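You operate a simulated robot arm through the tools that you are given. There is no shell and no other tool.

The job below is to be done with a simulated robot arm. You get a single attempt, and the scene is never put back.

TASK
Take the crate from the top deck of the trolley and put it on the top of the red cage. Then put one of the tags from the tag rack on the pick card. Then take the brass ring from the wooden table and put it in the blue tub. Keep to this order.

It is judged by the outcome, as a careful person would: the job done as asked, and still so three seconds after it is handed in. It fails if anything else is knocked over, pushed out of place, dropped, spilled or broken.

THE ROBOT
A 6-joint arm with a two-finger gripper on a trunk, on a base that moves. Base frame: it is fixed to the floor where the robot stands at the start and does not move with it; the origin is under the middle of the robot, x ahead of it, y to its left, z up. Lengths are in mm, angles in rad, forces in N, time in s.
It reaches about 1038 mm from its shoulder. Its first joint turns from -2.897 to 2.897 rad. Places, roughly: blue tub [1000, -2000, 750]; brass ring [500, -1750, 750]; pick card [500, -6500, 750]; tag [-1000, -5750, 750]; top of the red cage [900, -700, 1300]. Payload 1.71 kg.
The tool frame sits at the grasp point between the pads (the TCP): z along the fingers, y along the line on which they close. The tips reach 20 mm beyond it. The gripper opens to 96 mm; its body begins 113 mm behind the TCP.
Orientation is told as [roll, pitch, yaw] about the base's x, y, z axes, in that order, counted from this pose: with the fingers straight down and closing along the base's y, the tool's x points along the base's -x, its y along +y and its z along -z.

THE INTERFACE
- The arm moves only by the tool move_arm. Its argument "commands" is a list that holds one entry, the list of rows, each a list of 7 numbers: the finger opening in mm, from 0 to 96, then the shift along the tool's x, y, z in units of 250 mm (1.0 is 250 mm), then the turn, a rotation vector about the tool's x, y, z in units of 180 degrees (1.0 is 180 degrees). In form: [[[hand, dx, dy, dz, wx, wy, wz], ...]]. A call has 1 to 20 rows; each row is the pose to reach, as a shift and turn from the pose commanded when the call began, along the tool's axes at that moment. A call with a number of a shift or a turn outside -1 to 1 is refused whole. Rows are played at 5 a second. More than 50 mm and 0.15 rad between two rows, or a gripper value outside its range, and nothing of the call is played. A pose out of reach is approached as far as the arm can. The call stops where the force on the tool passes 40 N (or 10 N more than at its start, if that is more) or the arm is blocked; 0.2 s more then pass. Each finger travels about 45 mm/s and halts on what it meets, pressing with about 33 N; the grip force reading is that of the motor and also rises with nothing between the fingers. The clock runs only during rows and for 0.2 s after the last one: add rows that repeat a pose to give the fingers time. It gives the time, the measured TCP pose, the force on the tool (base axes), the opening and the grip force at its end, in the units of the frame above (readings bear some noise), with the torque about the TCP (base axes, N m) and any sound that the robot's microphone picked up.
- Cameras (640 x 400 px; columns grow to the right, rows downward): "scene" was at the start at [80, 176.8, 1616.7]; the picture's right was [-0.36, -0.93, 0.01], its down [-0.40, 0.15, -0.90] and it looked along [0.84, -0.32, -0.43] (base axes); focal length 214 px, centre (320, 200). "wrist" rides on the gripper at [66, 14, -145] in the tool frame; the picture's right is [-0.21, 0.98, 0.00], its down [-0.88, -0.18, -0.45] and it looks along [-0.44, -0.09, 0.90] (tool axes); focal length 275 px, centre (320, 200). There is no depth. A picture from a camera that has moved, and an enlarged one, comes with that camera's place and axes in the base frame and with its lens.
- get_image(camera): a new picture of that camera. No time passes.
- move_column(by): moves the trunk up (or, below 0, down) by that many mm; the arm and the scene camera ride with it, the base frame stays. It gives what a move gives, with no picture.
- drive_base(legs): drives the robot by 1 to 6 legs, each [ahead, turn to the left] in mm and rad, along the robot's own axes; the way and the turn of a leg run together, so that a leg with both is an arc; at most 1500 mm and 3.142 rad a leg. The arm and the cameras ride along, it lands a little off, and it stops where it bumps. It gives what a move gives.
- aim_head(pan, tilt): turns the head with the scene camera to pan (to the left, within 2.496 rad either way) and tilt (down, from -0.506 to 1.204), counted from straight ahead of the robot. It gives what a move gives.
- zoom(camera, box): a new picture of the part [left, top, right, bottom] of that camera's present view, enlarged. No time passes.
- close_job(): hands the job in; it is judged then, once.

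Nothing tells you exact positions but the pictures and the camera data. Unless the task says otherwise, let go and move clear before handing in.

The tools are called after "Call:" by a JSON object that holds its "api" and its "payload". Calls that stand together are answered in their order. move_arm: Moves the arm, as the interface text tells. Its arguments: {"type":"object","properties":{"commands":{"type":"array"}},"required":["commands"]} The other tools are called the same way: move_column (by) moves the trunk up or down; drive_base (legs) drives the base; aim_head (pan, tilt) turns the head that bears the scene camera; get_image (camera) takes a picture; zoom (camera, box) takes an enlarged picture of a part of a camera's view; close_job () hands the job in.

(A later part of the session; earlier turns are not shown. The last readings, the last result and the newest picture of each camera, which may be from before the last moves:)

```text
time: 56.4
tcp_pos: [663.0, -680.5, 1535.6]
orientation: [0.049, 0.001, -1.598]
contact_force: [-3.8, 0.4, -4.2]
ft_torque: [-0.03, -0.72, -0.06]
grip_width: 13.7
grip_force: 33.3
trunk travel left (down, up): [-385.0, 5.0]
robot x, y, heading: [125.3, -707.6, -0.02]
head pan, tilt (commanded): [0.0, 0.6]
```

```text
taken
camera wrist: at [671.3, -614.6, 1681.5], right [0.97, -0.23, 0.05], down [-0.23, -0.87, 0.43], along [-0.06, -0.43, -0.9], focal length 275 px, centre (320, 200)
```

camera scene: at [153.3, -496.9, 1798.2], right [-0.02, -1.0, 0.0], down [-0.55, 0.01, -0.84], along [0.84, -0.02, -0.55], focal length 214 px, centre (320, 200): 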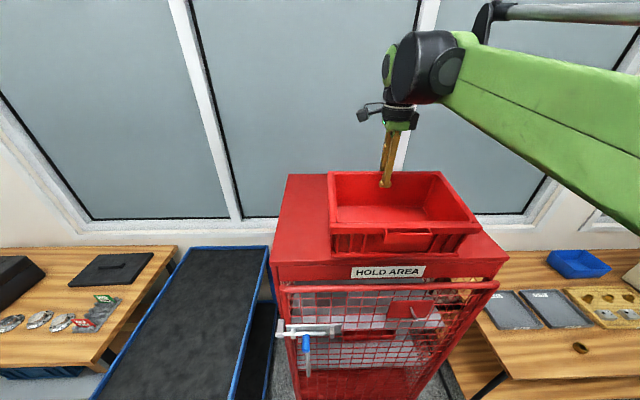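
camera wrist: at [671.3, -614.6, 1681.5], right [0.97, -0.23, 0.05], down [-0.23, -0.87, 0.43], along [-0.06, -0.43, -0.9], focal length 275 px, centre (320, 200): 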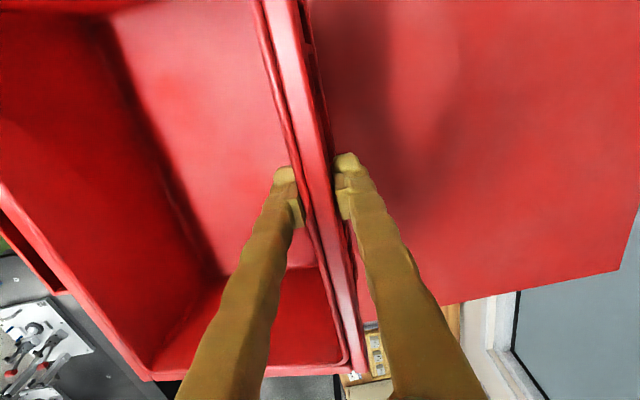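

The robot is still rocking a little after stopping. I'll hold still for a moment and read again.

Call:
{"api": "move_arm", "payload": {"commands": [[[0, 0, 0, 0, 0, 0, 0], [0, 0, 0, 0, 0, 0, 0], [0, 0, 0, 0, 0, 0, 0], [0, 0, 0, 0, 0, 0, 0], [0, 0, 0, 0, 0, 0, 0], [0, 0, 0, 0, 0, 0, 0], [0, 0, 0, 0, 0, 0, 0], [0, 0, 0, 0, 0, 0, 0]]]}}

Call:
{"api": "get_image", "payload": {"camera": "scene"}}

Call:
{"api": "get_image", "payload": {"camera": "wrist"}}

```text
time: 58.2
tcp_pos: [715.9, -681.8, 1516.4]
orientation: [0.014, 0.001, -1.596]
contact_force: [-0.9, -0.1, -5.4]
ft_torque: [-0.01, -0.61, -0.08]
grip_width: 13.5
grip_force: 32.9
trunk travel left (down, up): [-385.0, 5.0]
robot x, y, heading: [130.1, -705.8, -0.023]
head pan, tilt (commanded): [0.0, 0.6]
```

```text
taken
camera scene: at [200.1, -498.0, 1796.9], right [-0.02, -1.0, 0.0], down [-0.57, 0.01, -0.82], along [0.82, -0.02, -0.57], focal length 214 px, centre (320, 200)
```

scene: 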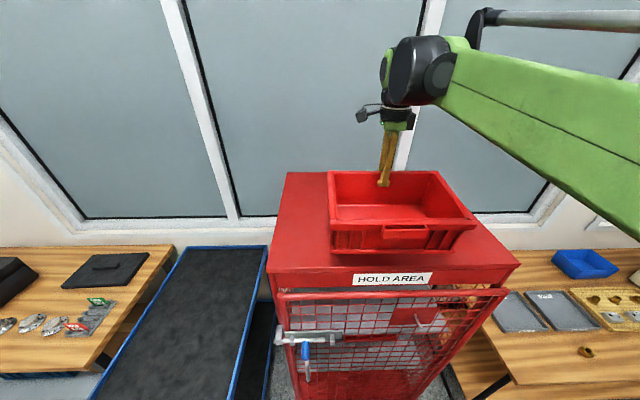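

```text
taken
camera wrist: at [729.9, -616.1, 1661.1], right [0.97, -0.23, 0.01], down [-0.21, -0.87, 0.44], along [-0.09, -0.43, -0.9], focal length 275 px, centre (320, 200)
```

wrist: 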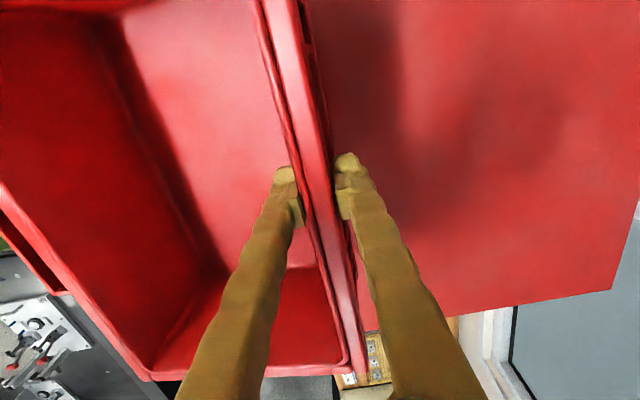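

Now settled at TCP (716, -682, 1516). I'll extend the arm 150 mm so the crate is fully over the cage top, coming down a little.

Call:
{"api": "move_arm", "payload": {"commands": [[[0, 0, 0.1, 0.02, 0.001, 0, 0], [0, 0, 0.2, 0.04, 0.002, 0, 0], [0, 0, 0.3, 0.06, 0.003, 0, 0], [0, 0, 0.4, 0.08, 0.004, 0, 0], [0, 0, 0.5, 0.12, 0.0045, 0, 0], [0, 0, 0.6, 0.16, 0.0045, 0, 0], [0, 0, 0.6, 0.16, 0.0045, 0, 0], [0, 0, 0.6, 0.16, 0.0045, 0, 0]]]}}

Call:
{"api": "get_image", "payload": {"camera": "scene"}}

Call:
{"api": "get_image", "payload": {"camera": "wrist"}}

```text
time: 60.0
tcp_pos: [863.3, -685.1, 1478.9]
orientation: [0.002, -0.001, -1.597]
contact_force: [1.4, 0.8, -7.1]
ft_torque: [-0.04, -0.44, -0.05]
grip_width: 13.5
grip_force: 32.5
trunk travel left (down, up): [-385.0, 5.0]
robot x, y, heading: [131.6, -704.2, -0.021]
head pan, tilt (commanded): [0.0, 0.6]
```

```text
taken
camera scene: at [229.4, -498.8, 1795.4], right [-0.02, -1.0, 0.0], down [-0.58, 0.01, -0.81], along [0.81, -0.02, -0.58], focal length 214 px, centre (320, 200)
```

scene: 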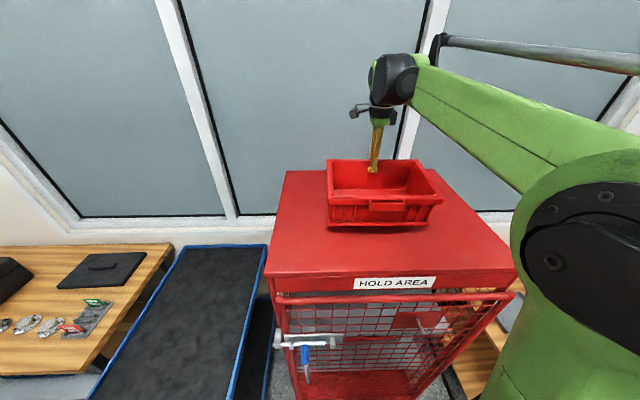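

```text
taken
camera wrist: at [879.6, -620.1, 1624.1], right [0.97, -0.23, 0.0], down [-0.21, -0.87, 0.44], along [-0.1, -0.43, -0.9], focal length 275 px, centre (320, 200)
```

wrist: 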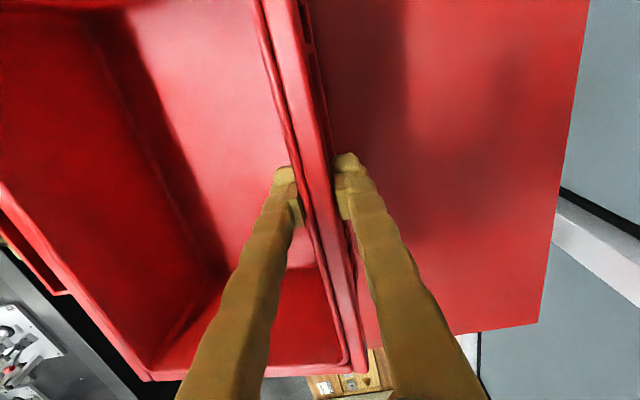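

The crate is fully over the cage top. Lowering, first quickly and then gently until it touches.

Call:
{"api": "move_arm", "payload": {"commands": [[[0, 0, 0, 0.06, 0, 0, 0], [0, 0, 0, 0.12, 0, 0, 0], [0, 0, 0, 0.16, 0, 0, 0], [0, 0, 0, 0.18, 0, 0, 0], [0, 0, 0, 0.2, 0, 0, 0], [0, 0, 0, 0.2, 0, 0, 0]]]}}

Call:
{"api": "get_image", "payload": {"camera": "scene"}}

```text
time: 61.4
tcp_pos: [848.5, -684.9, 1435.1]
orientation: [0.012, -0.002, -1.596]
contact_force: [-3.3, -0.7, -4.8]
ft_torque: [-0.12, -1.14, 0.23]
grip_width: 13.8
grip_force: 33.5
trunk travel left (down, up): [-385.0, 5.0]
robot x, y, heading: [126.7, -705.3, -0.027]
head pan, tilt (commanded): [0.0, 0.6]
```

```text
taken
camera scene: at [216.7, -498.5, 1796.2], right [-0.02, -1.0, 0.0], down [-0.58, 0.01, -0.82], along [0.82, -0.02, -0.58], focal length 214 px, centre (320, 200)
```

scene: 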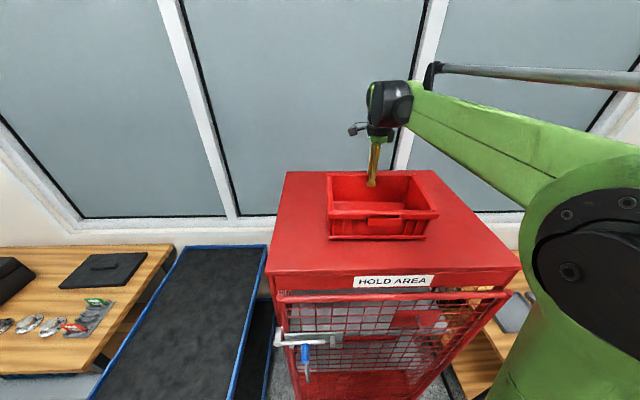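

The readings look like residual rocking. I'll wait a moment before going on.

Call:
{"api": "move_arm", "payload": {"commands": [[[0, 0, 0, 0, 0, 0, 0], [0, 0, 0, 0, 0, 0, 0], [0, 0, 0, 0, 0, 0, 0], [0, 0, 0, 0, 0, 0, 0], [0, 0, 0, 0, 0, 0, 0], [0, 0, 0, 0, 0, 0, 0], [0, 0, 0, 0, 0, 0, 0], [0, 0, 0, 0, 0, 0, 0]]]}}

Call:
{"api": "zoom", "payload": {"camera": "scene", "box": [260, 140, 460, 270]}}

```text
time: 63.2
tcp_pos: [848.7, -684.9, 1436.8]
orientation: [0.012, 0.0, -1.595]
contact_force: [-0.1, -1.0, -2.0]
ft_torque: [0.02, 0.21, -0.01]
grip_width: 13.7
grip_force: 32.9
trunk travel left (down, up): [-385.0, 5.0]
robot x, y, heading: [126.8, -705.0, -0.02]
head pan, tilt (commanded): [0.0, 0.6]
```

```text
3.08 times, centred on (360, 205) of scene
camera zoom: at [219.9, -498.6, 1796.1], right [-0.02, -1.0, 0.0], down [-0.58, 0.01, -0.82], along [0.82, -0.02, -0.58], focal length 660 px, centre (197, 185)
```

zoom: 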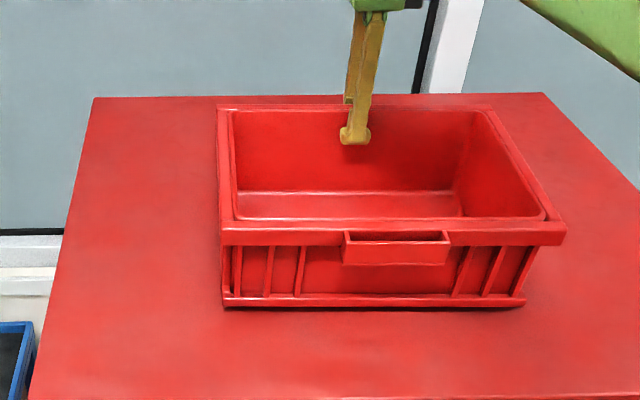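

The near bottom edge has touched (support force is showing). I'll lower slowly to bring the far edge down and level the crate.

Call:
{"api": "move_arm", "payload": {"commands": [[[0, 0, 0, 0.012, 0, 0, 0], [0, 0, 0, 0.024, 0, 0, 0], [0, 0, 0, 0.036, 0, 0, 0], [0, 0, 0, 0.048, 0, 0, 0], [0, 0, 0, 0.048, 0, 0, 0], [0, 0, 0, 0.048, 0, 0, 0]]]}}

Call:
{"api": "zoom", "payload": {"camera": "scene", "box": [260, 140, 460, 270]}}

Call:
{"api": "get_image", "payload": {"camera": "wrist"}}

```text
time: 64.6
tcp_pos: [849.6, -685.2, 1424.7]
orientation: [0.01, 0.0, -1.597]
contact_force: [1.9, 0.0, 0.2]
ft_torque: [0.08, 0.29, -0.03]
grip_width: 14.3
grip_force: 33.2
trunk travel left (down, up): [-385.0, 5.0]
robot x, y, heading: [130.4, -708.9, -0.025]
head pan, tilt (commanded): [0.0, 0.6]
```

```text
3.08 times, centred on (360, 205) of scene
camera zoom: at [220.1, -498.6, 1796.1], right [-0.02, -1.0, 0.0], down [-0.58, 0.01, -0.82], along [0.82, -0.02, -0.58], focal length 660 px, centre (197, 185)
```

zoom: 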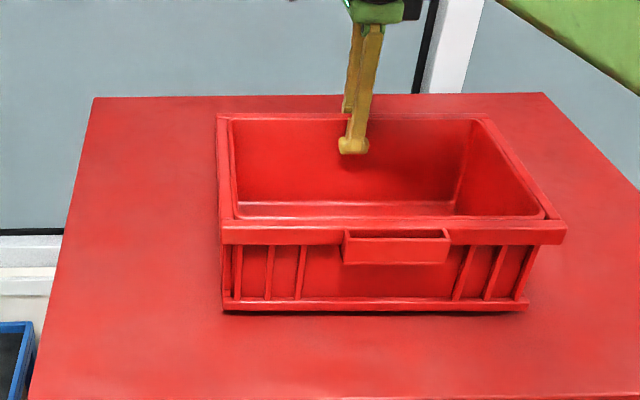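

```text
taken
camera wrist: at [862.4, -619.7, 1569.8], right [0.97, -0.23, 0.01], down [-0.21, -0.87, 0.44], along [-0.09, -0.43, -0.9], focal length 275 px, centre (320, 200)
```

wrist: 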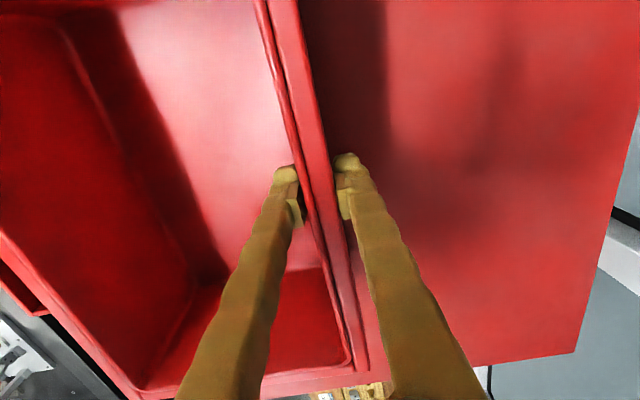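

The crate is almost level and its weight is nearly all on the cage. A few millimetres more.

Call:
{"api": "move_arm", "payload": {"commands": [[[0, 0, 0, 0.008, 0, 0, 0], [0, 0, 0, 0.016, 0, 0, 0], [0, 0, 0, 0.024, 0, 0, 0], [0, 0, 0, 0.024, 0, 0, 0], [0, 0, 0, 0.024, 0, 0, 0]]]}}

Call:
{"api": "zoom", "payload": {"camera": "scene", "box": [260, 140, 460, 270]}}

```text
time: 65.8
tcp_pos: [848.9, -683.8, 1421.1]
orientation: [0.012, -0.001, -1.597]
contact_force: [13.9, 0.4, 33.8]
ft_torque: [0.05, 0.48, -0.02]
grip_width: 14.2
grip_force: 33.4
trunk travel left (down, up): [-385.0, 5.0]
robot x, y, heading: [130.5, -707.8, -0.024]
head pan, tilt (commanded): [0.0, 0.6]
```

```text
3.08 times, centred on (360, 205) of scene
camera zoom: at [219.3, -498.7, 1796.2], right [-0.02, -1.0, 0.0], down [-0.58, 0.01, -0.82], along [0.82, -0.02, -0.58], focal length 660 px, centre (197, 185)
```

zoom: 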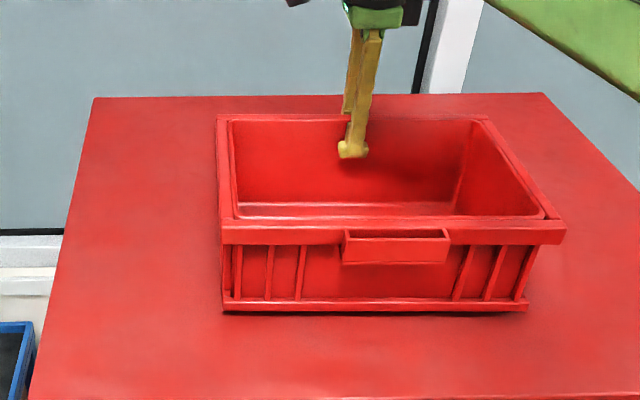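

The crate is pressed flat on the cage. I'll ease the pressure slightly, then open the gripper.

Call:
{"api": "move_arm", "payload": {"commands": [[[0, 0, 0, -0.01, 0, 0, 0], [0, 0, 0, -0.012, 0, 0, 0], [10, 0, 0, -0.012, 0, 0, 0], [20, 0, 0, -0.012, 0, 0, 0], [35, 0, 0, -0.012, 0, 0, 0], [50, 0, 0, -0.012, 0, 0, 0], [65, 0, 0, -0.012, 0, 0, 0], [65, 0, 0, -0.012, 0, 0, 0]]]}}

Call:
{"api": "get_image", "payload": {"camera": "wrist"}}

Call:
{"api": "zoom", "payload": {"camera": "scene", "box": [260, 140, 460, 270]}}

```text
time: 67.6
tcp_pos: [848.5, -686.0, 1421.4]
orientation: [0.013, 0.001, -1.597]
contact_force: [-0.5, 0.5, -0.2]
ft_torque: [-0.02, -0.02, 0.01]
grip_width: 65.1
grip_force: 0.2
trunk travel left (down, up): [-385.0, 5.0]
robot x, y, heading: [131.6, -706.0, -0.023]
head pan, tilt (commanded): [0.0, 0.6]
```

```text
taken
camera wrist: at [862.4, -619.8, 1567.2], right [0.97, -0.23, 0.01], down [-0.21, -0.87, 0.44], along [-0.09, -0.43, -0.9], focal length 275 px, centre (320, 200)
```

wrist: 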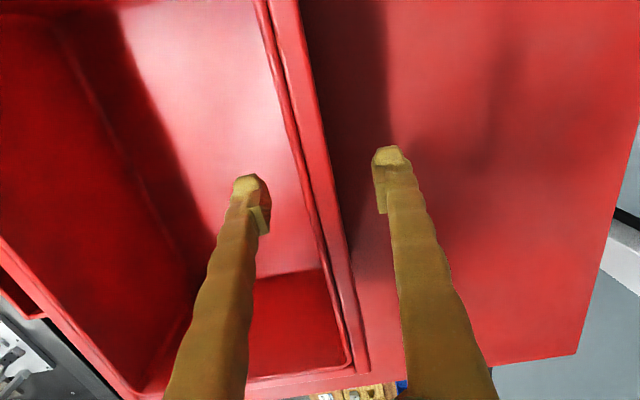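

```text
3.08 times, centred on (360, 205) of scene
camera zoom: at [219.8, -498.6, 1796.1], right [-0.02, -1.0, 0.0], down [-0.58, 0.01, -0.82], along [0.82, -0.02, -0.58], focal length 660 px, centre (197, 185)
```

zoom: 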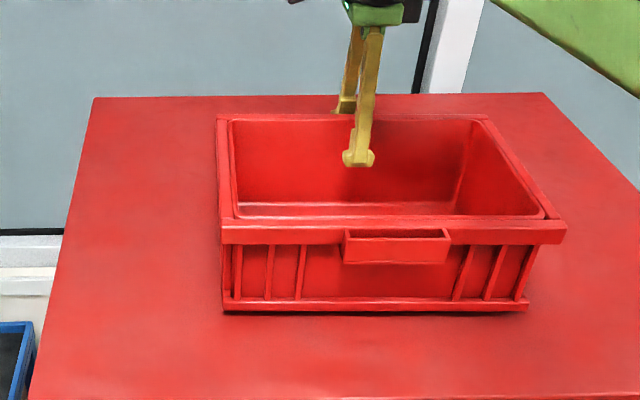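

The crate stands flat and free on the cage. I'm lifting straight up out of it, then retracting.

Call:
{"api": "move_arm", "payload": {"commands": [[[65, 0, 0, -0.08, 0, 0, 0], [65, 0, 0, -0.18, 0, 0, 0], [65, 0, 0, -0.3, 0, 0, 0], [65, 0, 0, -0.42, 0, 0, 0], [65, 0, 0, -0.54, 0, 0, 0], [65, 0, -0.15, -0.6, 0, 0, 0], [65, 0, -0.3, -0.6, 0, 0, 0], [65, 0, -0.45, -0.6, 0, 0, 0], [65, 0, -0.6, -0.6, 0, 0, 0], [65, 0, -0.75, -0.6, 0, 0, 0], [65, 0, -0.9, -0.6, 0, 0, 0], [65, 0, -0.9, -0.6, 0, 0, 0]]]}}

Call:
{"api": "get_image", "payload": {"camera": "scene"}}

Call:
{"api": "get_image", "payload": {"camera": "wrist"}}

```text
time: 70.2
tcp_pos: [624.1, -678.3, 1567.2]
orientation: [0.011, 0.002, -1.596]
contact_force: [0.4, 0.3, -0.1]
ft_torque: [-0.01, 0.11, 0.01]
grip_width: 65.2
grip_force: 0.0
trunk travel left (down, up): [-385.0, 5.0]
robot x, y, heading: [132.0, -708.7, -0.023]
head pan, tilt (commanded): [0.0, 0.6]
```

```text
taken
camera scene: at [221.4, -498.7, 1796.0], right [-0.02, -1.0, 0.0], down [-0.58, 0.01, -0.82], along [0.82, -0.02, -0.58], focal length 214 px, centre (320, 200)
```

scene: 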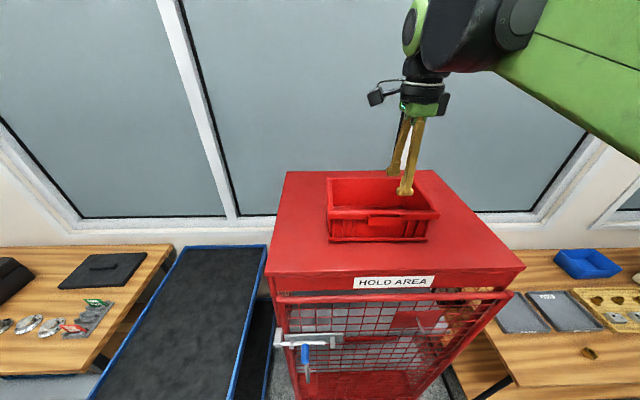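

```text
taken
camera wrist: at [637.1, -613.8, 1713.4], right [0.97, -0.23, 0.01], down [-0.21, -0.87, 0.44], along [-0.09, -0.43, -0.9], focal length 275 px, centre (320, 200)
```

wrist: 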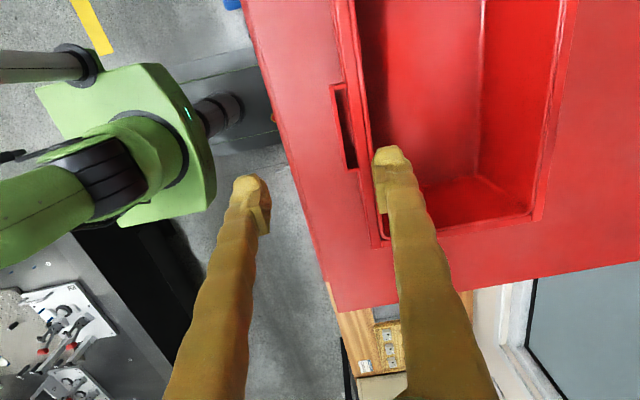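

The crate is done, standing level on the cage top. Next I'll back away, turn toward the far end of the room and look for the tag rack.

Call:
{"api": "drive_base", "payload": {"legs": [[-210, 0], [0, -1.548]]}}

Call:
{"api": "aim_head", "payload": {"pan": 0.0, "tilt": 0.3}}

Call:
{"api": "get_image", "payload": {"camera": "scene"}}

Call:
{"api": "zoom", "payload": {"camera": "scene", "box": [220, 60, 420, 200]}}

```text
time: 77.9
tcp_pos: [-28.1, -1191.2, 1568.6]
orientation: [0.012, 0.0, -3.118]
contact_force: [-1.0, 0.7, 0.6]
ft_torque: [0.02, 0.0, 0.0]
grip_width: 65.2
grip_force: 0.1
trunk travel left (down, up): [-385.0, 5.0]
robot x, y, heading: [-75.8, -701.8, -1.555]
head pan, tilt (commanded): [0.0, 0.6]
```

```text
time: 78.7
tcp_pos: [-28.8, -1173.3, 1573.7]
orientation: [0.024, 0.004, -3.118]
contact_force: [0.6, 1.2, 0.2]
ft_torque: [-0.08, 0.0, -0.01]
grip_width: 65.3
grip_force: 0.1
trunk travel left (down, up): [-385.0, 5.0]
robot x, y, heading: [-79.7, -700.7, -1.546]
head pan, tilt (commanded): [0.0, 0.3]
```

```text
taken
camera scene: at [133.0, -766.4, 1824.5], right [-1.0, -0.02, 0.0], down [-0.01, 0.3, -0.95], along [0.02, -0.95, -0.3], focal length 214 px, centre (320, 200)
```

scene: 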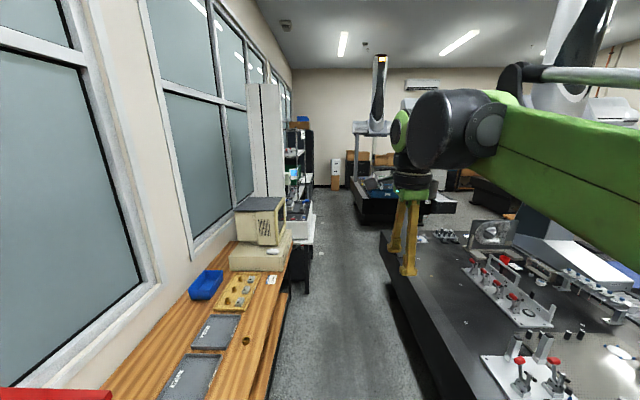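

```text
2.86 times, centred on (320, 130) of scene
camera zoom: at [133.0, -766.4, 1824.5], right [-1.0, -0.02, 0.0], down [-0.01, 0.3, -0.95], along [0.02, -0.95, -0.3], focal length 613 px, centre (320, 400)
```

zoom: 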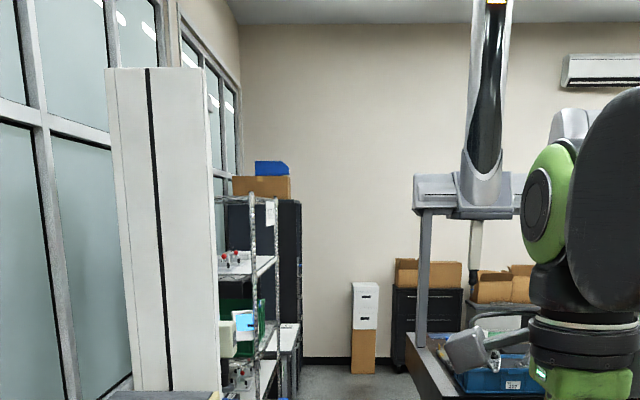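

I can see the corridor: the wooden table and a white desk on the left, the machine tables on the right. I'll check how far my own elbow sticks out before driving down it.

Call:
{"api": "move_column", "payload": {"by": -300}}

Call:
{"api": "aim_head", "payload": {"pan": -1.2, "tilt": 0.3}}

Call:
{"api": "get_image", "payload": {"camera": "scene"}}

Call:
{"api": "aim_head", "payload": {"pan": -0.6, "tilt": 0.1}}

Call:
{"api": "get_image", "payload": {"camera": "scene"}}

Call:
{"api": "aim_head", "payload": {"pan": 0.0, "tilt": 0.4}}

Call:
{"api": "get_image", "payload": {"camera": "scene"}}

Call:
{"api": "get_image", "payload": {"camera": "wrist"}}

```text
time: 81.7
tcp_pos: [-30.2, -1180.0, 1270.6]
orientation: [0.015, 0.0, -3.119]
contact_force: [-0.6, 0.2, -0.1]
ft_torque: [-0.06, 0.01, 0.01]
grip_width: 64.9
grip_force: 0.0
trunk travel left (down, up): [-85.0, 305.0]
robot x, y, heading: [-73.8, -705.0, -1.547]
head pan, tilt (commanded): [0.0, 0.3]
```

```text
time: 83.1
tcp_pos: [-28.0, -1176.2, 1273.5]
orientation: [0.019, 0.0, -3.12]
contact_force: [-0.7, -0.3, -0.1]
ft_torque: [-0.04, -0.01, 0.0]
grip_width: 64.8
grip_force: 0.1
trunk travel left (down, up): [-85.0, 305.0]
robot x, y, heading: [-79.0, -704.3, -1.542]
head pan, tilt (commanded): [-1.201, 0.3]
```

```text
taken
camera scene: at [45.1, -725.6, 1524.5], right [-0.38, 0.92, 0.01], down [0.27, 0.13, -0.95], along [-0.88, -0.36, -0.3], focal length 214 px, centre (320, 200)
```

scene: 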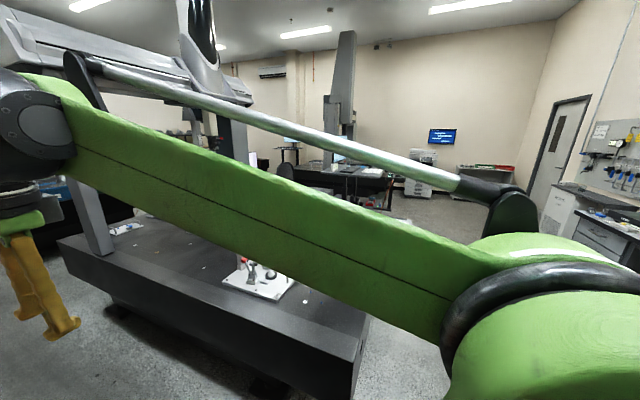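

```text
time: 84.1
tcp_pos: [-28.8, -1169.8, 1274.4]
orientation: [0.026, 0.001, -3.12]
contact_force: [-0.5, 0.7, -0.8]
ft_torque: [0.07, -0.01, 0.01]
grip_width: 65.2
grip_force: 0.1
trunk travel left (down, up): [-85.0, 305.0]
robot x, y, heading: [-77.3, -700.3, -1.552]
head pan, tilt (commanded): [-0.6, 0.099]
```

```text
taken
camera scene: at [81.1, -769.1, 1542.4], right [-0.84, 0.55, 0.01], down [0.05, 0.1, -0.99], along [-0.54, -0.83, -0.11], focal length 214 px, centre (320, 200)
```

scene: 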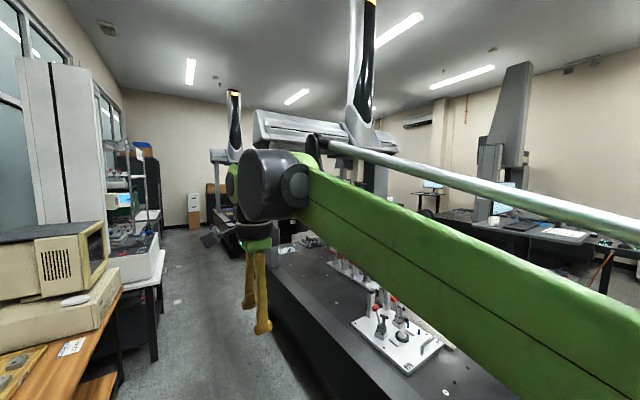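

```text
time: 85.1
tcp_pos: [-29.6, -1168.0, 1274.9]
orientation: [0.026, 0.002, -3.121]
contact_force: [-0.3, -0.1, -0.5]
ft_torque: [0.01, -0.02, -0.03]
grip_width: 64.8
grip_force: 0.2
trunk travel left (down, up): [-85.0, 305.0]
robot x, y, heading: [-78.2, -702.0, -1.545]
head pan, tilt (commanded): [0.0, 0.4]
```

```text
taken
camera scene: at [133.5, -782.9, 1514.3], right [-1.0, -0.02, 0.0], down [-0.01, 0.4, -0.92], along [0.02, -0.91, -0.4], focal length 214 px, centre (320, 200)
```

scene: 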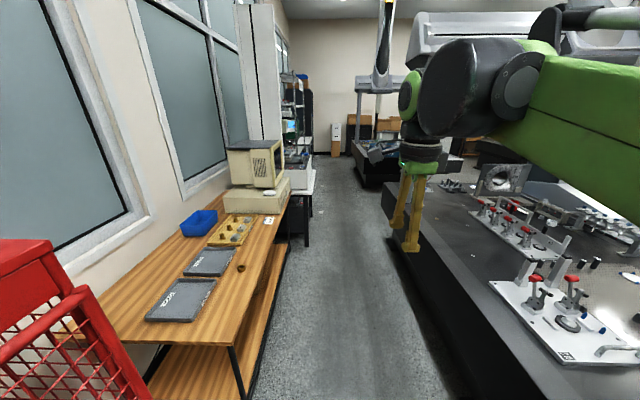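

```text
taken
camera wrist: at [36.5, -1176.5, 1420.8], right [-0.18, -0.98, 0.03], down [-0.88, 0.18, 0.44], along [-0.44, 0.06, -0.9], focal length 275 px, centre (320, 200)
```

wrist: 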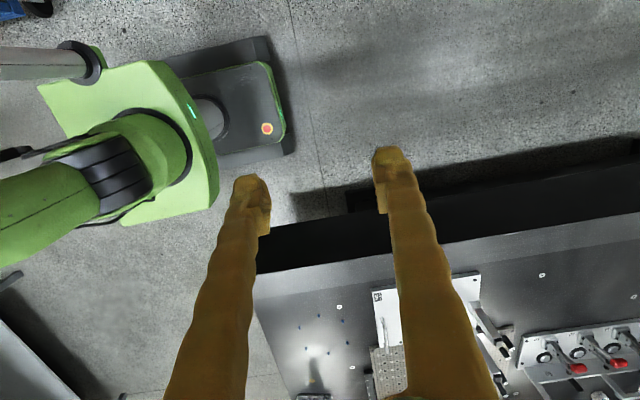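

My elbow sticks out to the right. I'll swing the arm a little clockwise to tuck the elbow in before entering the corridor.

Call:
{"api": "move_arm", "payload": {"commands": [[[65, -0.16, -0.005, 0, 0, 0, 0.028], [65, -0.32, -0.02, 0, 0, 0, 0.056], [65, -0.48, -0.04, 0, 0, 0, 0.083], [65, -0.64, -0.075, 0, 0, 0, 0.111], [65, -0.804, -0.116, 0, 0, 0, 0.139], [65, -0.804, -0.116, 0, 0, 0, 0.139]]]}}

Call:
{"api": "aim_head", "payload": {"pan": -1.2, "tilt": 0.5}}

Call:
{"api": "get_image", "payload": {"camera": "scene"}}

Call:
{"api": "get_image", "payload": {"camera": "wrist"}}

```text
time: 86.5
tcp_pos: [-230.8, -1143.6, 1274.3]
orientation: [0.022, 0.014, 2.728]
contact_force: [0.0, -0.4, 0.8]
ft_torque: [0.02, 0.0, 0.04]
grip_width: 64.8
grip_force: 0.0
trunk travel left (down, up): [-85.0, 305.0]
robot x, y, heading: [-74.6, -700.8, -1.549]
head pan, tilt (commanded): [0.0, 0.4]
```

```text
time: 87.9
tcp_pos: [-230.0, -1143.8, 1274.4]
orientation: [0.021, 0.012, 2.728]
contact_force: [-0.1, -0.5, 0.3]
ft_torque: [0.0, -0.01, -0.01]
grip_width: 65.0
grip_force: 0.2
trunk travel left (down, up): [-85.0, 305.0]
robot x, y, heading: [-76.5, -702.5, -1.55]
head pan, tilt (commanded): [-1.201, 0.499]
```

```text
taken
camera scene: at [47.3, -725.1, 1506.1], right [-0.38, 0.92, 0.01], down [0.44, 0.2, -0.88], along [-0.81, -0.33, -0.48], focal length 214 px, centre (320, 200)
```

scene: 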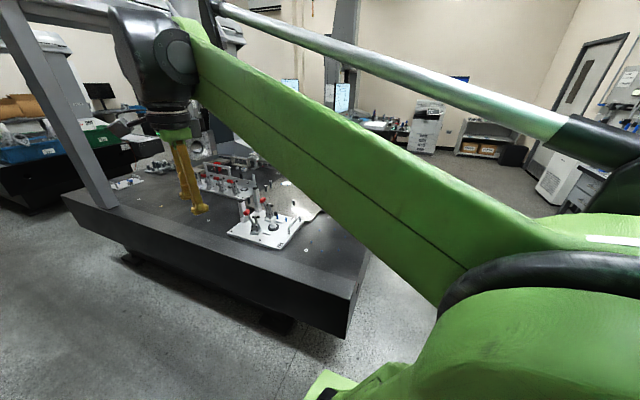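

```text
taken
camera wrist: at [-175.7, -1178.9, 1420.9], right [-0.58, -0.81, 0.02], down [-0.73, 0.53, 0.43], along [-0.36, 0.24, -0.9], focal length 275 px, centre (320, 200)
```

wrist: 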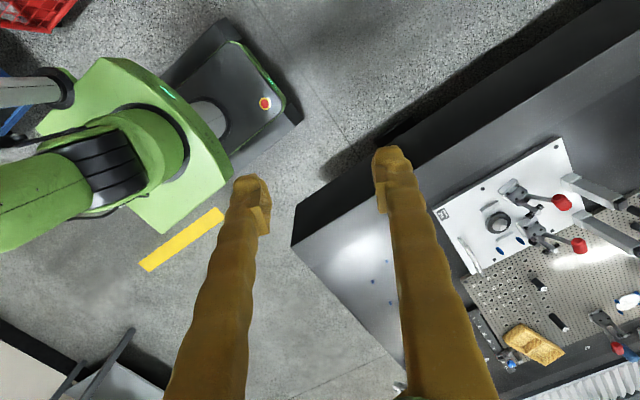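

The elbow is tucked in and the gripper is inside the lane. Driving down the corridor in stages.

Call:
{"api": "drive_base", "payload": {"legs": [[0, -0.045], [1500, 0]]}}

Call:
{"api": "aim_head", "payload": {"pan": 0.0, "tilt": 0.4}}

Call:
{"api": "get_image", "payload": {"camera": "scene"}}

Call:
{"api": "get_image", "payload": {"camera": "wrist"}}

```text
time: 98.6
tcp_pos: [-265.8, -2646.1, 1274.4]
orientation: [0.023, 0.013, 2.694]
contact_force: [0.7, 0.5, 0.8]
ft_torque: [-0.05, -0.03, 0.01]
grip_width: 64.8
grip_force: 0.0
trunk travel left (down, up): [-85.0, 305.0]
robot x, y, heading: [-96.6, -2209.0, -1.581]
head pan, tilt (commanded): [-1.201, 0.499]
```

```text
time: 100.0
tcp_pos: [-266.3, -2628.1, 1279.8]
orientation: [0.037, 0.017, 2.693]
contact_force: [-0.6, -0.3, 0.0]
ft_torque: [-0.01, 0.01, -0.01]
grip_width: 65.0
grip_force: 0.1
trunk travel left (down, up): [-85.0, 305.0]
robot x, y, heading: [-97.4, -2211.0, -1.575]
head pan, tilt (commanded): [0.0, 0.4]
```

```text
taken
camera scene: at [108.8, -2281.9, 1515.2], right [-1.0, 0.01, 0.0], down [0.0, 0.39, -0.92], along [-0.01, -0.92, -0.39], focal length 214 px, centre (320, 200)
```

scene: 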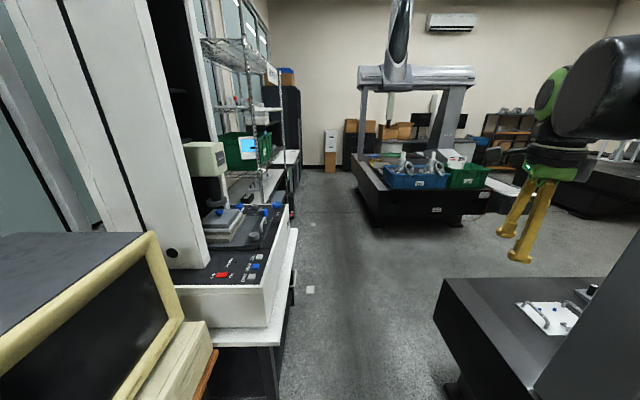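

```text
taken
camera wrist: at [-213.0, -2663.6, 1427.4], right [-0.61, -0.79, 0.03], down [-0.71, 0.56, 0.42], along [-0.35, 0.23, -0.91], focal length 275 px, centre (320, 200)
```

wrist: 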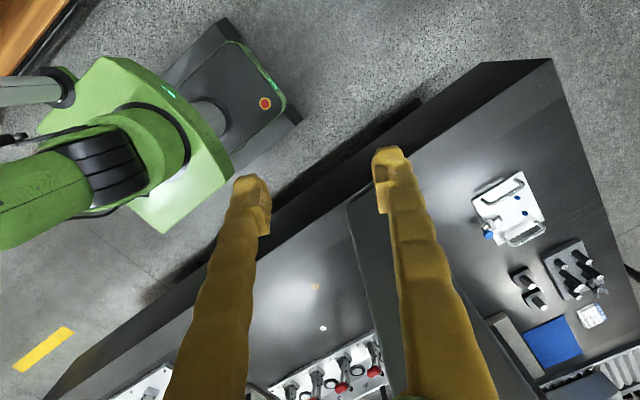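

The lane ahead is open, with a second machine table carrying blue and green trays on the right. I'll zoom in on the far end.

Call:
{"api": "zoom", "payload": {"camera": "scene", "box": [280, 60, 520, 220]}}

Call:
{"api": "zoom", "payload": {"camera": "scene", "box": [180, 60, 340, 220]}}

```text
2.50 times, centred on (400, 140) of scene
camera zoom: at [108.8, -2281.9, 1515.2], right [-1.0, 0.01, 0.0], down [0.0, 0.39, -0.92], along [-0.01, -0.92, -0.39], focal length 536 px, centre (120, 350)
```

zoom: 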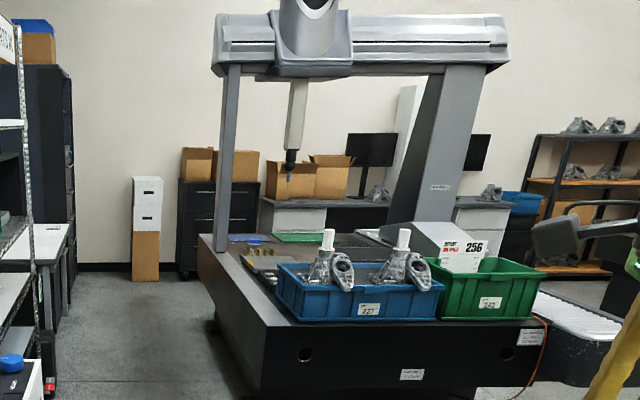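

```text
2.50 times, centred on (260, 140) of scene
camera zoom: at [108.8, -2281.9, 1515.2], right [-1.0, 0.01, 0.0], down [0.0, 0.39, -0.92], along [-0.01, -0.92, -0.39], focal length 536 px, centre (470, 350)
```

zoom: 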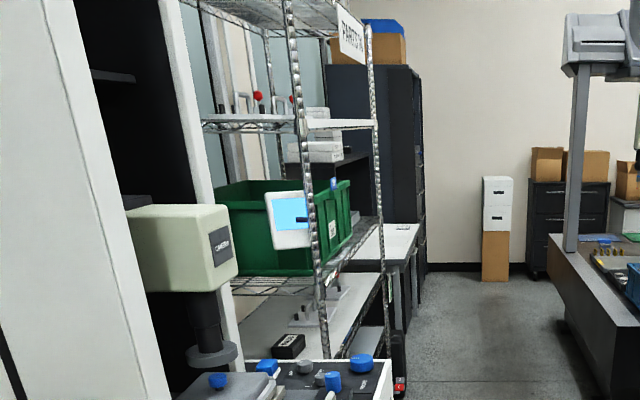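

I see a second machine with bins, a wire shelf and benches further on. Driving on another 1500 mm and looking again.

Call:
{"api": "drive_base", "payload": {"legs": [[1500, 0]]}}

Call:
{"api": "aim_head", "payload": {"pan": 0.0, "tilt": 0.35}}

Call:
{"api": "get_image", "payload": {"camera": "scene"}}

Call:
{"api": "zoom", "payload": {"camera": "scene", "box": [120, 80, 340, 240]}}

Call:
{"api": "zoom", "payload": {"camera": "scene", "box": [340, 80, 560, 240]}}

```text
time: 110.2
tcp_pos: [-274.9, -4128.9, 1280.0]
orientation: [0.036, 0.018, 2.698]
contact_force: [-0.3, 0.7, 0.3]
ft_torque: [0.01, -0.03, 0.03]
grip_width: 64.8
grip_force: 0.1
trunk travel left (down, up): [-85.0, 305.0]
robot x, y, heading: [-106.9, -3706.7, -1.574]
head pan, tilt (commanded): [0.0, 0.4]
```

```text
time: 110.8
tcp_pos: [-275.7, -4107.2, 1288.3]
orientation: [0.05, 0.025, 2.697]
contact_force: [-0.6, 0.0, 0.5]
ft_torque: [-0.02, 0.03, -0.03]
grip_width: 65.2
grip_force: 0.0
trunk travel left (down, up): [-85.0, 305.0]
robot x, y, heading: [-108.4, -3707.4, -1.574]
head pan, tilt (commanded): [0.0, 0.351]
```

```text
taken
camera scene: at [98.7, -3771.9, 1520.1], right [-1.0, 0.01, 0.0], down [0.0, 0.34, -0.94], along [-0.01, -0.94, -0.34], focal length 214 px, centre (320, 200)
```

scene: 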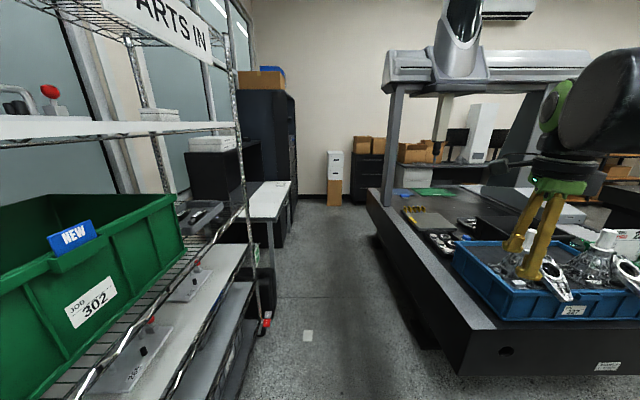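

```text
2.50 times, centred on (230, 160) of scene
camera zoom: at [98.7, -3771.9, 1520.1], right [-1.0, 0.01, 0.0], down [0.0, 0.34, -0.94], along [-0.01, -0.94, -0.34], focal length 536 px, centre (545, 300)
```

zoom: 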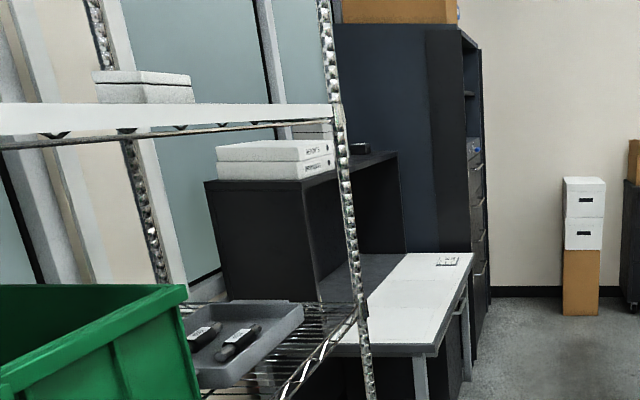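

```text
2.50 times, centred on (450, 160) of scene
camera zoom: at [98.7, -3771.9, 1520.1], right [-1.0, 0.01, 0.0], down [0.0, 0.34, -0.94], along [-0.01, -0.94, -0.34], focal length 536 px, centre (-5, 300)
```

zoom: 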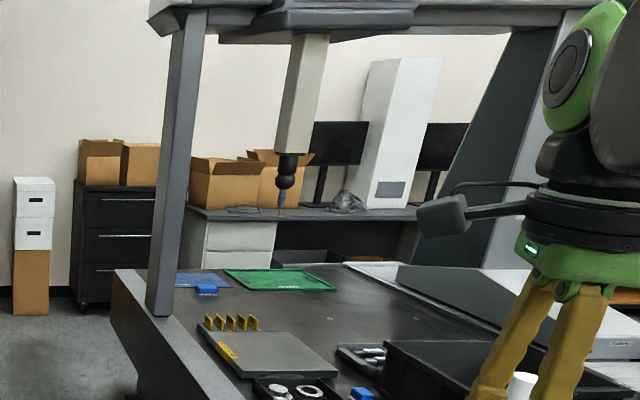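

I can see the yellow tags standing in a grey rack on the second machine table, and a small card on the white bench beyond the shelf. Driving nearer, easing toward the middle of the aisle.

Call:
{"api": "drive_base", "payload": {"legs": [[0, 0.065], [1300, 0]]}}

Call:
{"api": "aim_head", "payload": {"pan": -0.9, "tilt": 0.45}}

Call:
{"api": "get_image", "payload": {"camera": "scene"}}

Call:
{"api": "aim_head", "payload": {"pan": 0.3, "tilt": 0.4}}

Call:
{"api": "get_image", "payload": {"camera": "scene"}}

Call:
{"api": "get_image", "payload": {"camera": "wrist"}}

```text
time: 120.3
tcp_pos: [-165.2, -5426.6, 1285.4]
orientation: [0.051, 0.023, 2.767]
contact_force: [-0.4, 0.6, 0.2]
ft_torque: [0.01, 0.0, 0.01]
grip_width: 65.2
grip_force: 0.0
trunk travel left (down, up): [-85.0, 305.0]
robot x, y, heading: [-28.0, -5014.9, -1.505]
head pan, tilt (commanded): [0.0, 0.351]
```

```text
time: 121.5
tcp_pos: [-165.3, -5400.8, 1293.6]
orientation: [0.065, 0.031, 2.767]
contact_force: [0.2, 0.2, -0.7]
ft_torque: [-0.09, 0.02, 0.03]
grip_width: 65.0
grip_force: 0.0
trunk travel left (down, up): [-85.0, 305.0]
robot x, y, heading: [-28.4, -5014.4, -1.502]
head pan, tilt (commanded): [-0.901, 0.45]
```

```text
taken
camera scene: at [110.3, -5046.2, 1510.4], right [-0.67, 0.74, 0.01], down [0.32, 0.3, -0.9], along [-0.67, -0.6, -0.44], focal length 214 px, centre (320, 200)
```

scene: 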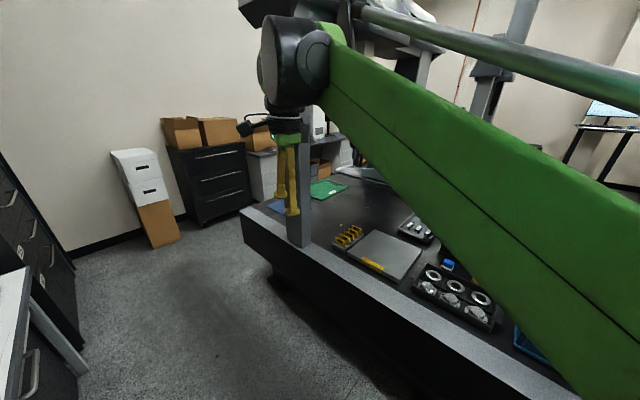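

```text
time: 122.9
tcp_pos: [-164.9, -5405.0, 1292.6]
orientation: [0.063, 0.029, 2.768]
contact_force: [-0.3, 0.9, -1.7]
ft_torque: [-0.03, -0.01, -0.03]
grip_width: 64.9
grip_force: 0.1
trunk travel left (down, up): [-85.0, 305.0]
robot x, y, heading: [-27.7, -5014.8, -1.509]
head pan, tilt (commanded): [0.3, 0.4]
```

```text
taken
camera scene: at [211.5, -5076.9, 1514.6], right [-0.93, -0.36, 0.0], down [-0.14, 0.38, -0.92], along [0.33, -0.86, -0.4], focal length 214 px, centre (320, 200)
```

scene: 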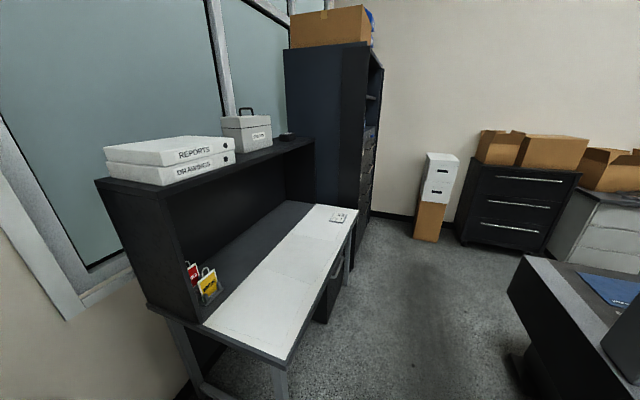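

```text
taken
camera wrist: at [-110.6, -5431.1, 1440.4], right [-0.55, -0.83, 0.06], down [-0.75, 0.52, 0.41], along [-0.37, 0.18, -0.91], focal length 275 px, centre (320, 200)
```

wrist: 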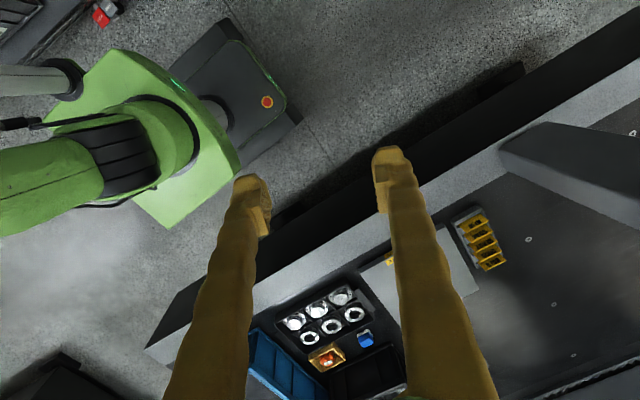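

The yellow tags are in a small rack on the machine table near (-790, -5630, 750); another holder with red and yellow cards is on the bench. I'll zoom in to tell them apart.

Call:
{"api": "zoom", "payload": {"camera": "wrist", "box": [420, 180, 540, 300]}}

Call:
{"api": "zoom", "payload": {"camera": "scene", "box": [150, 230, 270, 330]}}

Call:
{"api": "zoom", "payload": {"camera": "scene", "box": [310, 195, 370, 235]}}

Call:
{"api": "zoom", "payload": {"camera": "wrist", "box": [240, 240, 420, 400]}}

```text
3.33 times, centred on (480, 240) of wrist
camera zoom: at [-110.6, -5431.1, 1440.4], right [-0.55, -0.83, 0.06], down [-0.75, 0.52, 0.41], along [-0.37, 0.18, -0.91], focal length 918 px, centre (-213, 67)
```

zoom: 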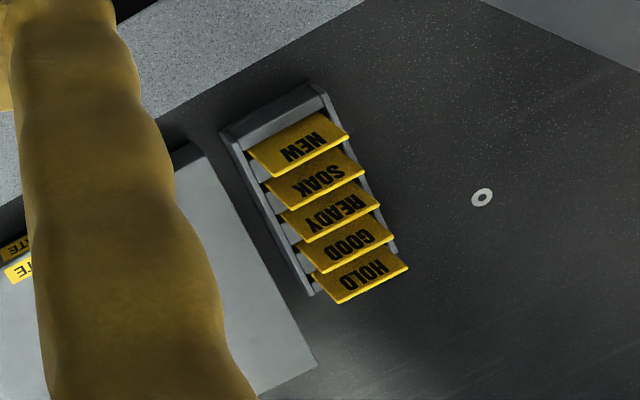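

```text
4.00 times, centred on (210, 280) of scene
camera zoom: at [211.5, -5076.9, 1514.6], right [-0.93, -0.36, 0.0], down [-0.14, 0.38, -0.92], along [0.33, -0.86, -0.4], focal length 858 px, centre (760, -120)
```

zoom: 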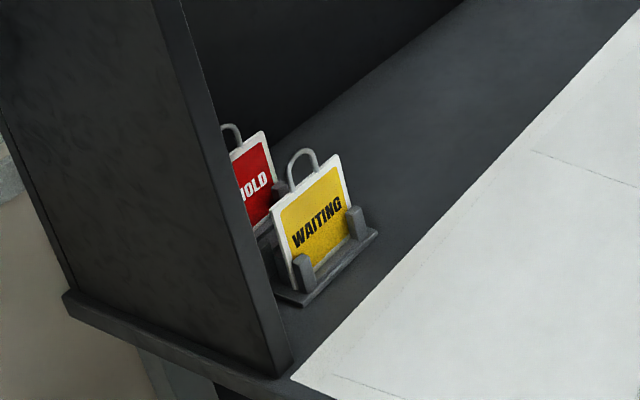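

```text
10.00 times, centred on (340, 215) of scene
camera zoom: at [211.5, -5076.9, 1514.6], right [-0.93, -0.36, 0.0], down [-0.14, 0.38, -0.92], along [0.33, -0.86, -0.4], focal length 2145 px, centre (120, 50)
```

zoom: 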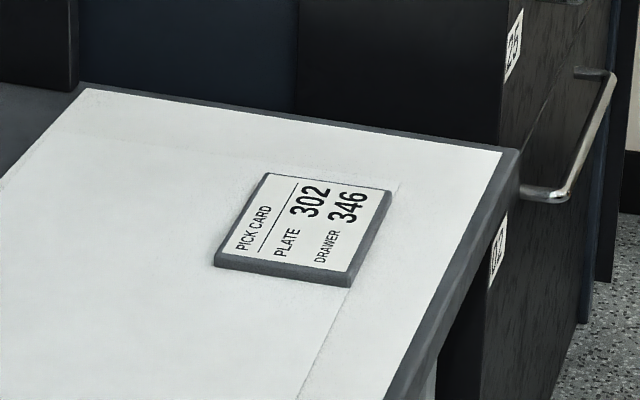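

```text
2.50 times, centred on (330, 320) of wrist
camera zoom: at [-110.6, -5431.1, 1440.4], right [-0.55, -0.83, 0.06], down [-0.75, 0.52, 0.41], along [-0.37, 0.18, -0.91], focal length 688 px, centre (295, -100)
```

zoom: 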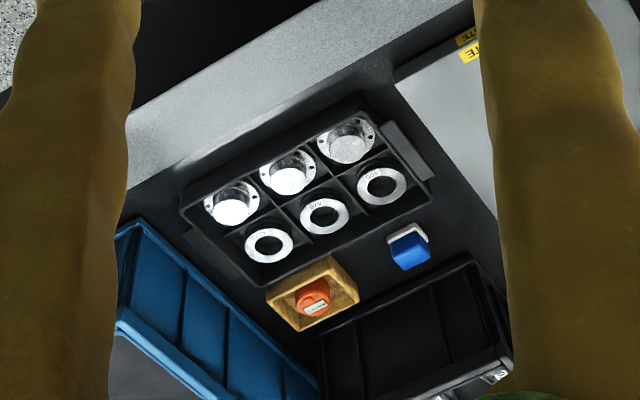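

The rack on the machine table holds five leaning yellow tags (NEW, SOAK, READY, GOOD, HOLD), and the pick card lies on the white bench at about (590, -6500). I'll drive alongside, turn to face the machine table, and keep clear of its column.

Call:
{"api": "drive_base", "payload": {"legs": [[420, 0], [0, -1.63]]}}

Call:
{"api": "aim_head", "payload": {"pan": 0.0, "tilt": 0.6}}

Call:
{"api": "get_image", "payload": {"camera": "scene"}}

Call:
{"api": "get_image", "payload": {"camera": "wrist"}}

```text
time: 132.3
tcp_pos: [-385.4, -5270.8, 1292.3]
orientation: [0.061, 0.031, 1.133]
contact_force: [-0.1, -0.6, 0.1]
ft_torque: [0.02, -0.02, 0.02]
grip_width: 64.6
grip_force: 0.1
trunk travel left (down, up): [-85.0, 305.0]
robot x, y, heading: [-5.3, -5434.4, 3.142]
head pan, tilt (commanded): [0.3, 0.4]
```

```text
time: 133.1
tcp_pos: [-372.0, -5272.1, 1295.7]
orientation: [0.073, 0.035, 1.132]
contact_force: [-0.4, 1.2, -0.1]
ft_torque: [-0.06, 0.06, 0.0]
grip_width: 65.0
grip_force: 0.1
trunk travel left (down, up): [-85.0, 305.0]
robot x, y, heading: [0.7, -5436.4, 3.14]
head pan, tilt (commanded): [0.0, 0.6]
```

```text
taken
camera scene: at [-66.1, -5646.2, 1497.2], right [0.0, 1.0, 0.0], down [0.57, 0.0, -0.82], along [-0.82, 0.0, -0.57], focal length 214 px, centre (320, 200)
```

scene: 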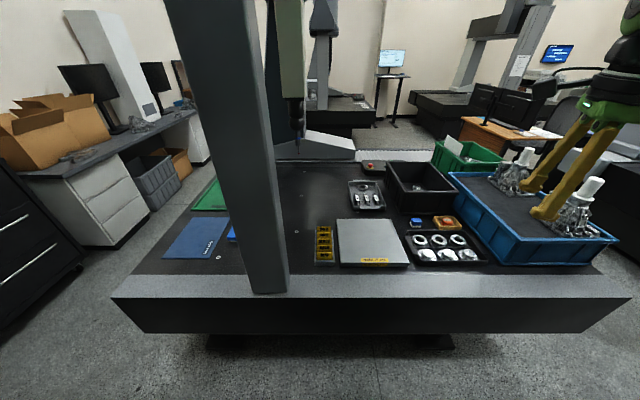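

```text
taken
camera wrist: at [-399.1, -5324.7, 1444.2], right [-0.8, 0.6, 0.07], down [0.57, 0.72, 0.4], along [0.19, 0.36, -0.91], focal length 275 px, centre (320, 200)
```

wrist: 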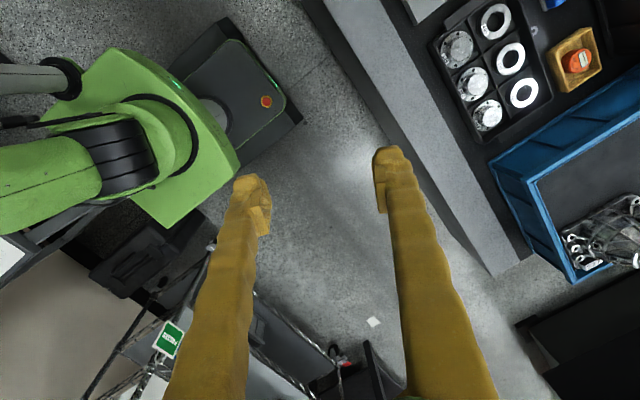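

I'm facing the machine table; the rack is dead ahead at about (-785, -5627), with the column to its left. Zooming in on the rack.

Call:
{"api": "zoom", "payload": {"camera": "scene", "box": [290, 210, 360, 275]}}

Call:
{"api": "zoom", "payload": {"camera": "scene", "box": [200, 80, 420, 280]}}

```text
6.15 times, centred on (325, 242) of scene
camera zoom: at [-66.1, -5646.2, 1497.2], right [0.0, 1.0, 0.0], down [0.57, 0.0, -0.82], along [-0.82, 0.0, -0.57], focal length 1320 px, centre (289, -62)
```

zoom: 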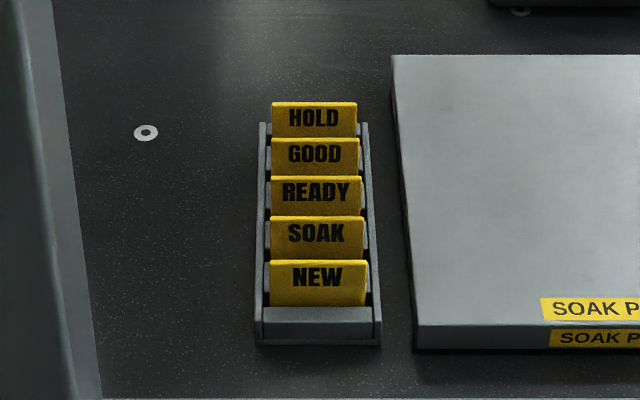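

```text
2.00 times, centred on (310, 180) of scene
camera zoom: at [-66.1, -5646.2, 1497.2], right [0.0, 1.0, 0.0], down [0.57, 0.0, -0.82], along [-0.82, 0.0, -0.57], focal length 429 px, centre (340, 240)
```

zoom: 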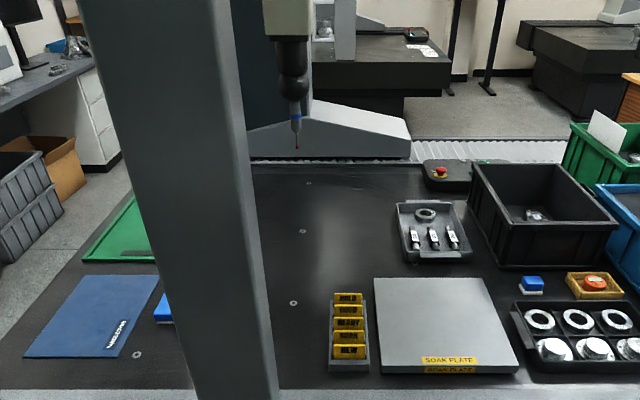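

The rack is about 83 mm wide with tags roughly 68 mm wide at a 40 mm pitch, leaning back from the aisle. I'll move in a little closer and bring the gripper over it for a better look.

Call:
{"api": "drive_base", "payload": {"legs": [[90, 0]]}}

Call:
{"api": "move_arm", "payload": {"commands": [[[65, 0, 0, 0, 0, 0, 0], [65, 0, 0, 0, 0.005, -0.002, 0], [65, 0, 0, 0, 0.012, -0.005, 0], [65, 0, 0, 0, 0.0185, -0.009, 0], [65, 0, 0, 0, 0.0185, -0.009, 0], [65, 0, 0, 0, 0.0185, -0.009, 0]]]}}

```text
time: 134.4
tcp_pos: [-431.0, -5271.1, 1303.9]
orientation: [0.094, 0.044, 1.132]
contact_force: [3.2, 0.4, 0.6]
ft_torque: [0.01, 0.28, 0.04]
grip_width: 65.1
grip_force: 0.0
trunk travel left (down, up): [-85.0, 305.0]
robot x, y, heading: [-91.3, -5438.7, 3.14]
head pan, tilt (commanded): [0.0, 0.6]
```

```text
time: 135.8
tcp_pos: [-473.3, -5272.5, 1292.3]
orientation: [0.007, 0.002, 1.133]
contact_force: [1.3, 0.0, 0.7]
ft_torque: [-0.04, 0.14, 0.02]
grip_width: 65.0
grip_force: 0.0
trunk travel left (down, up): [-85.0, 305.0]
robot x, y, heading: [-94.2, -5435.8, 3.138]
head pan, tilt (commanded): [0.0, 0.6]
```

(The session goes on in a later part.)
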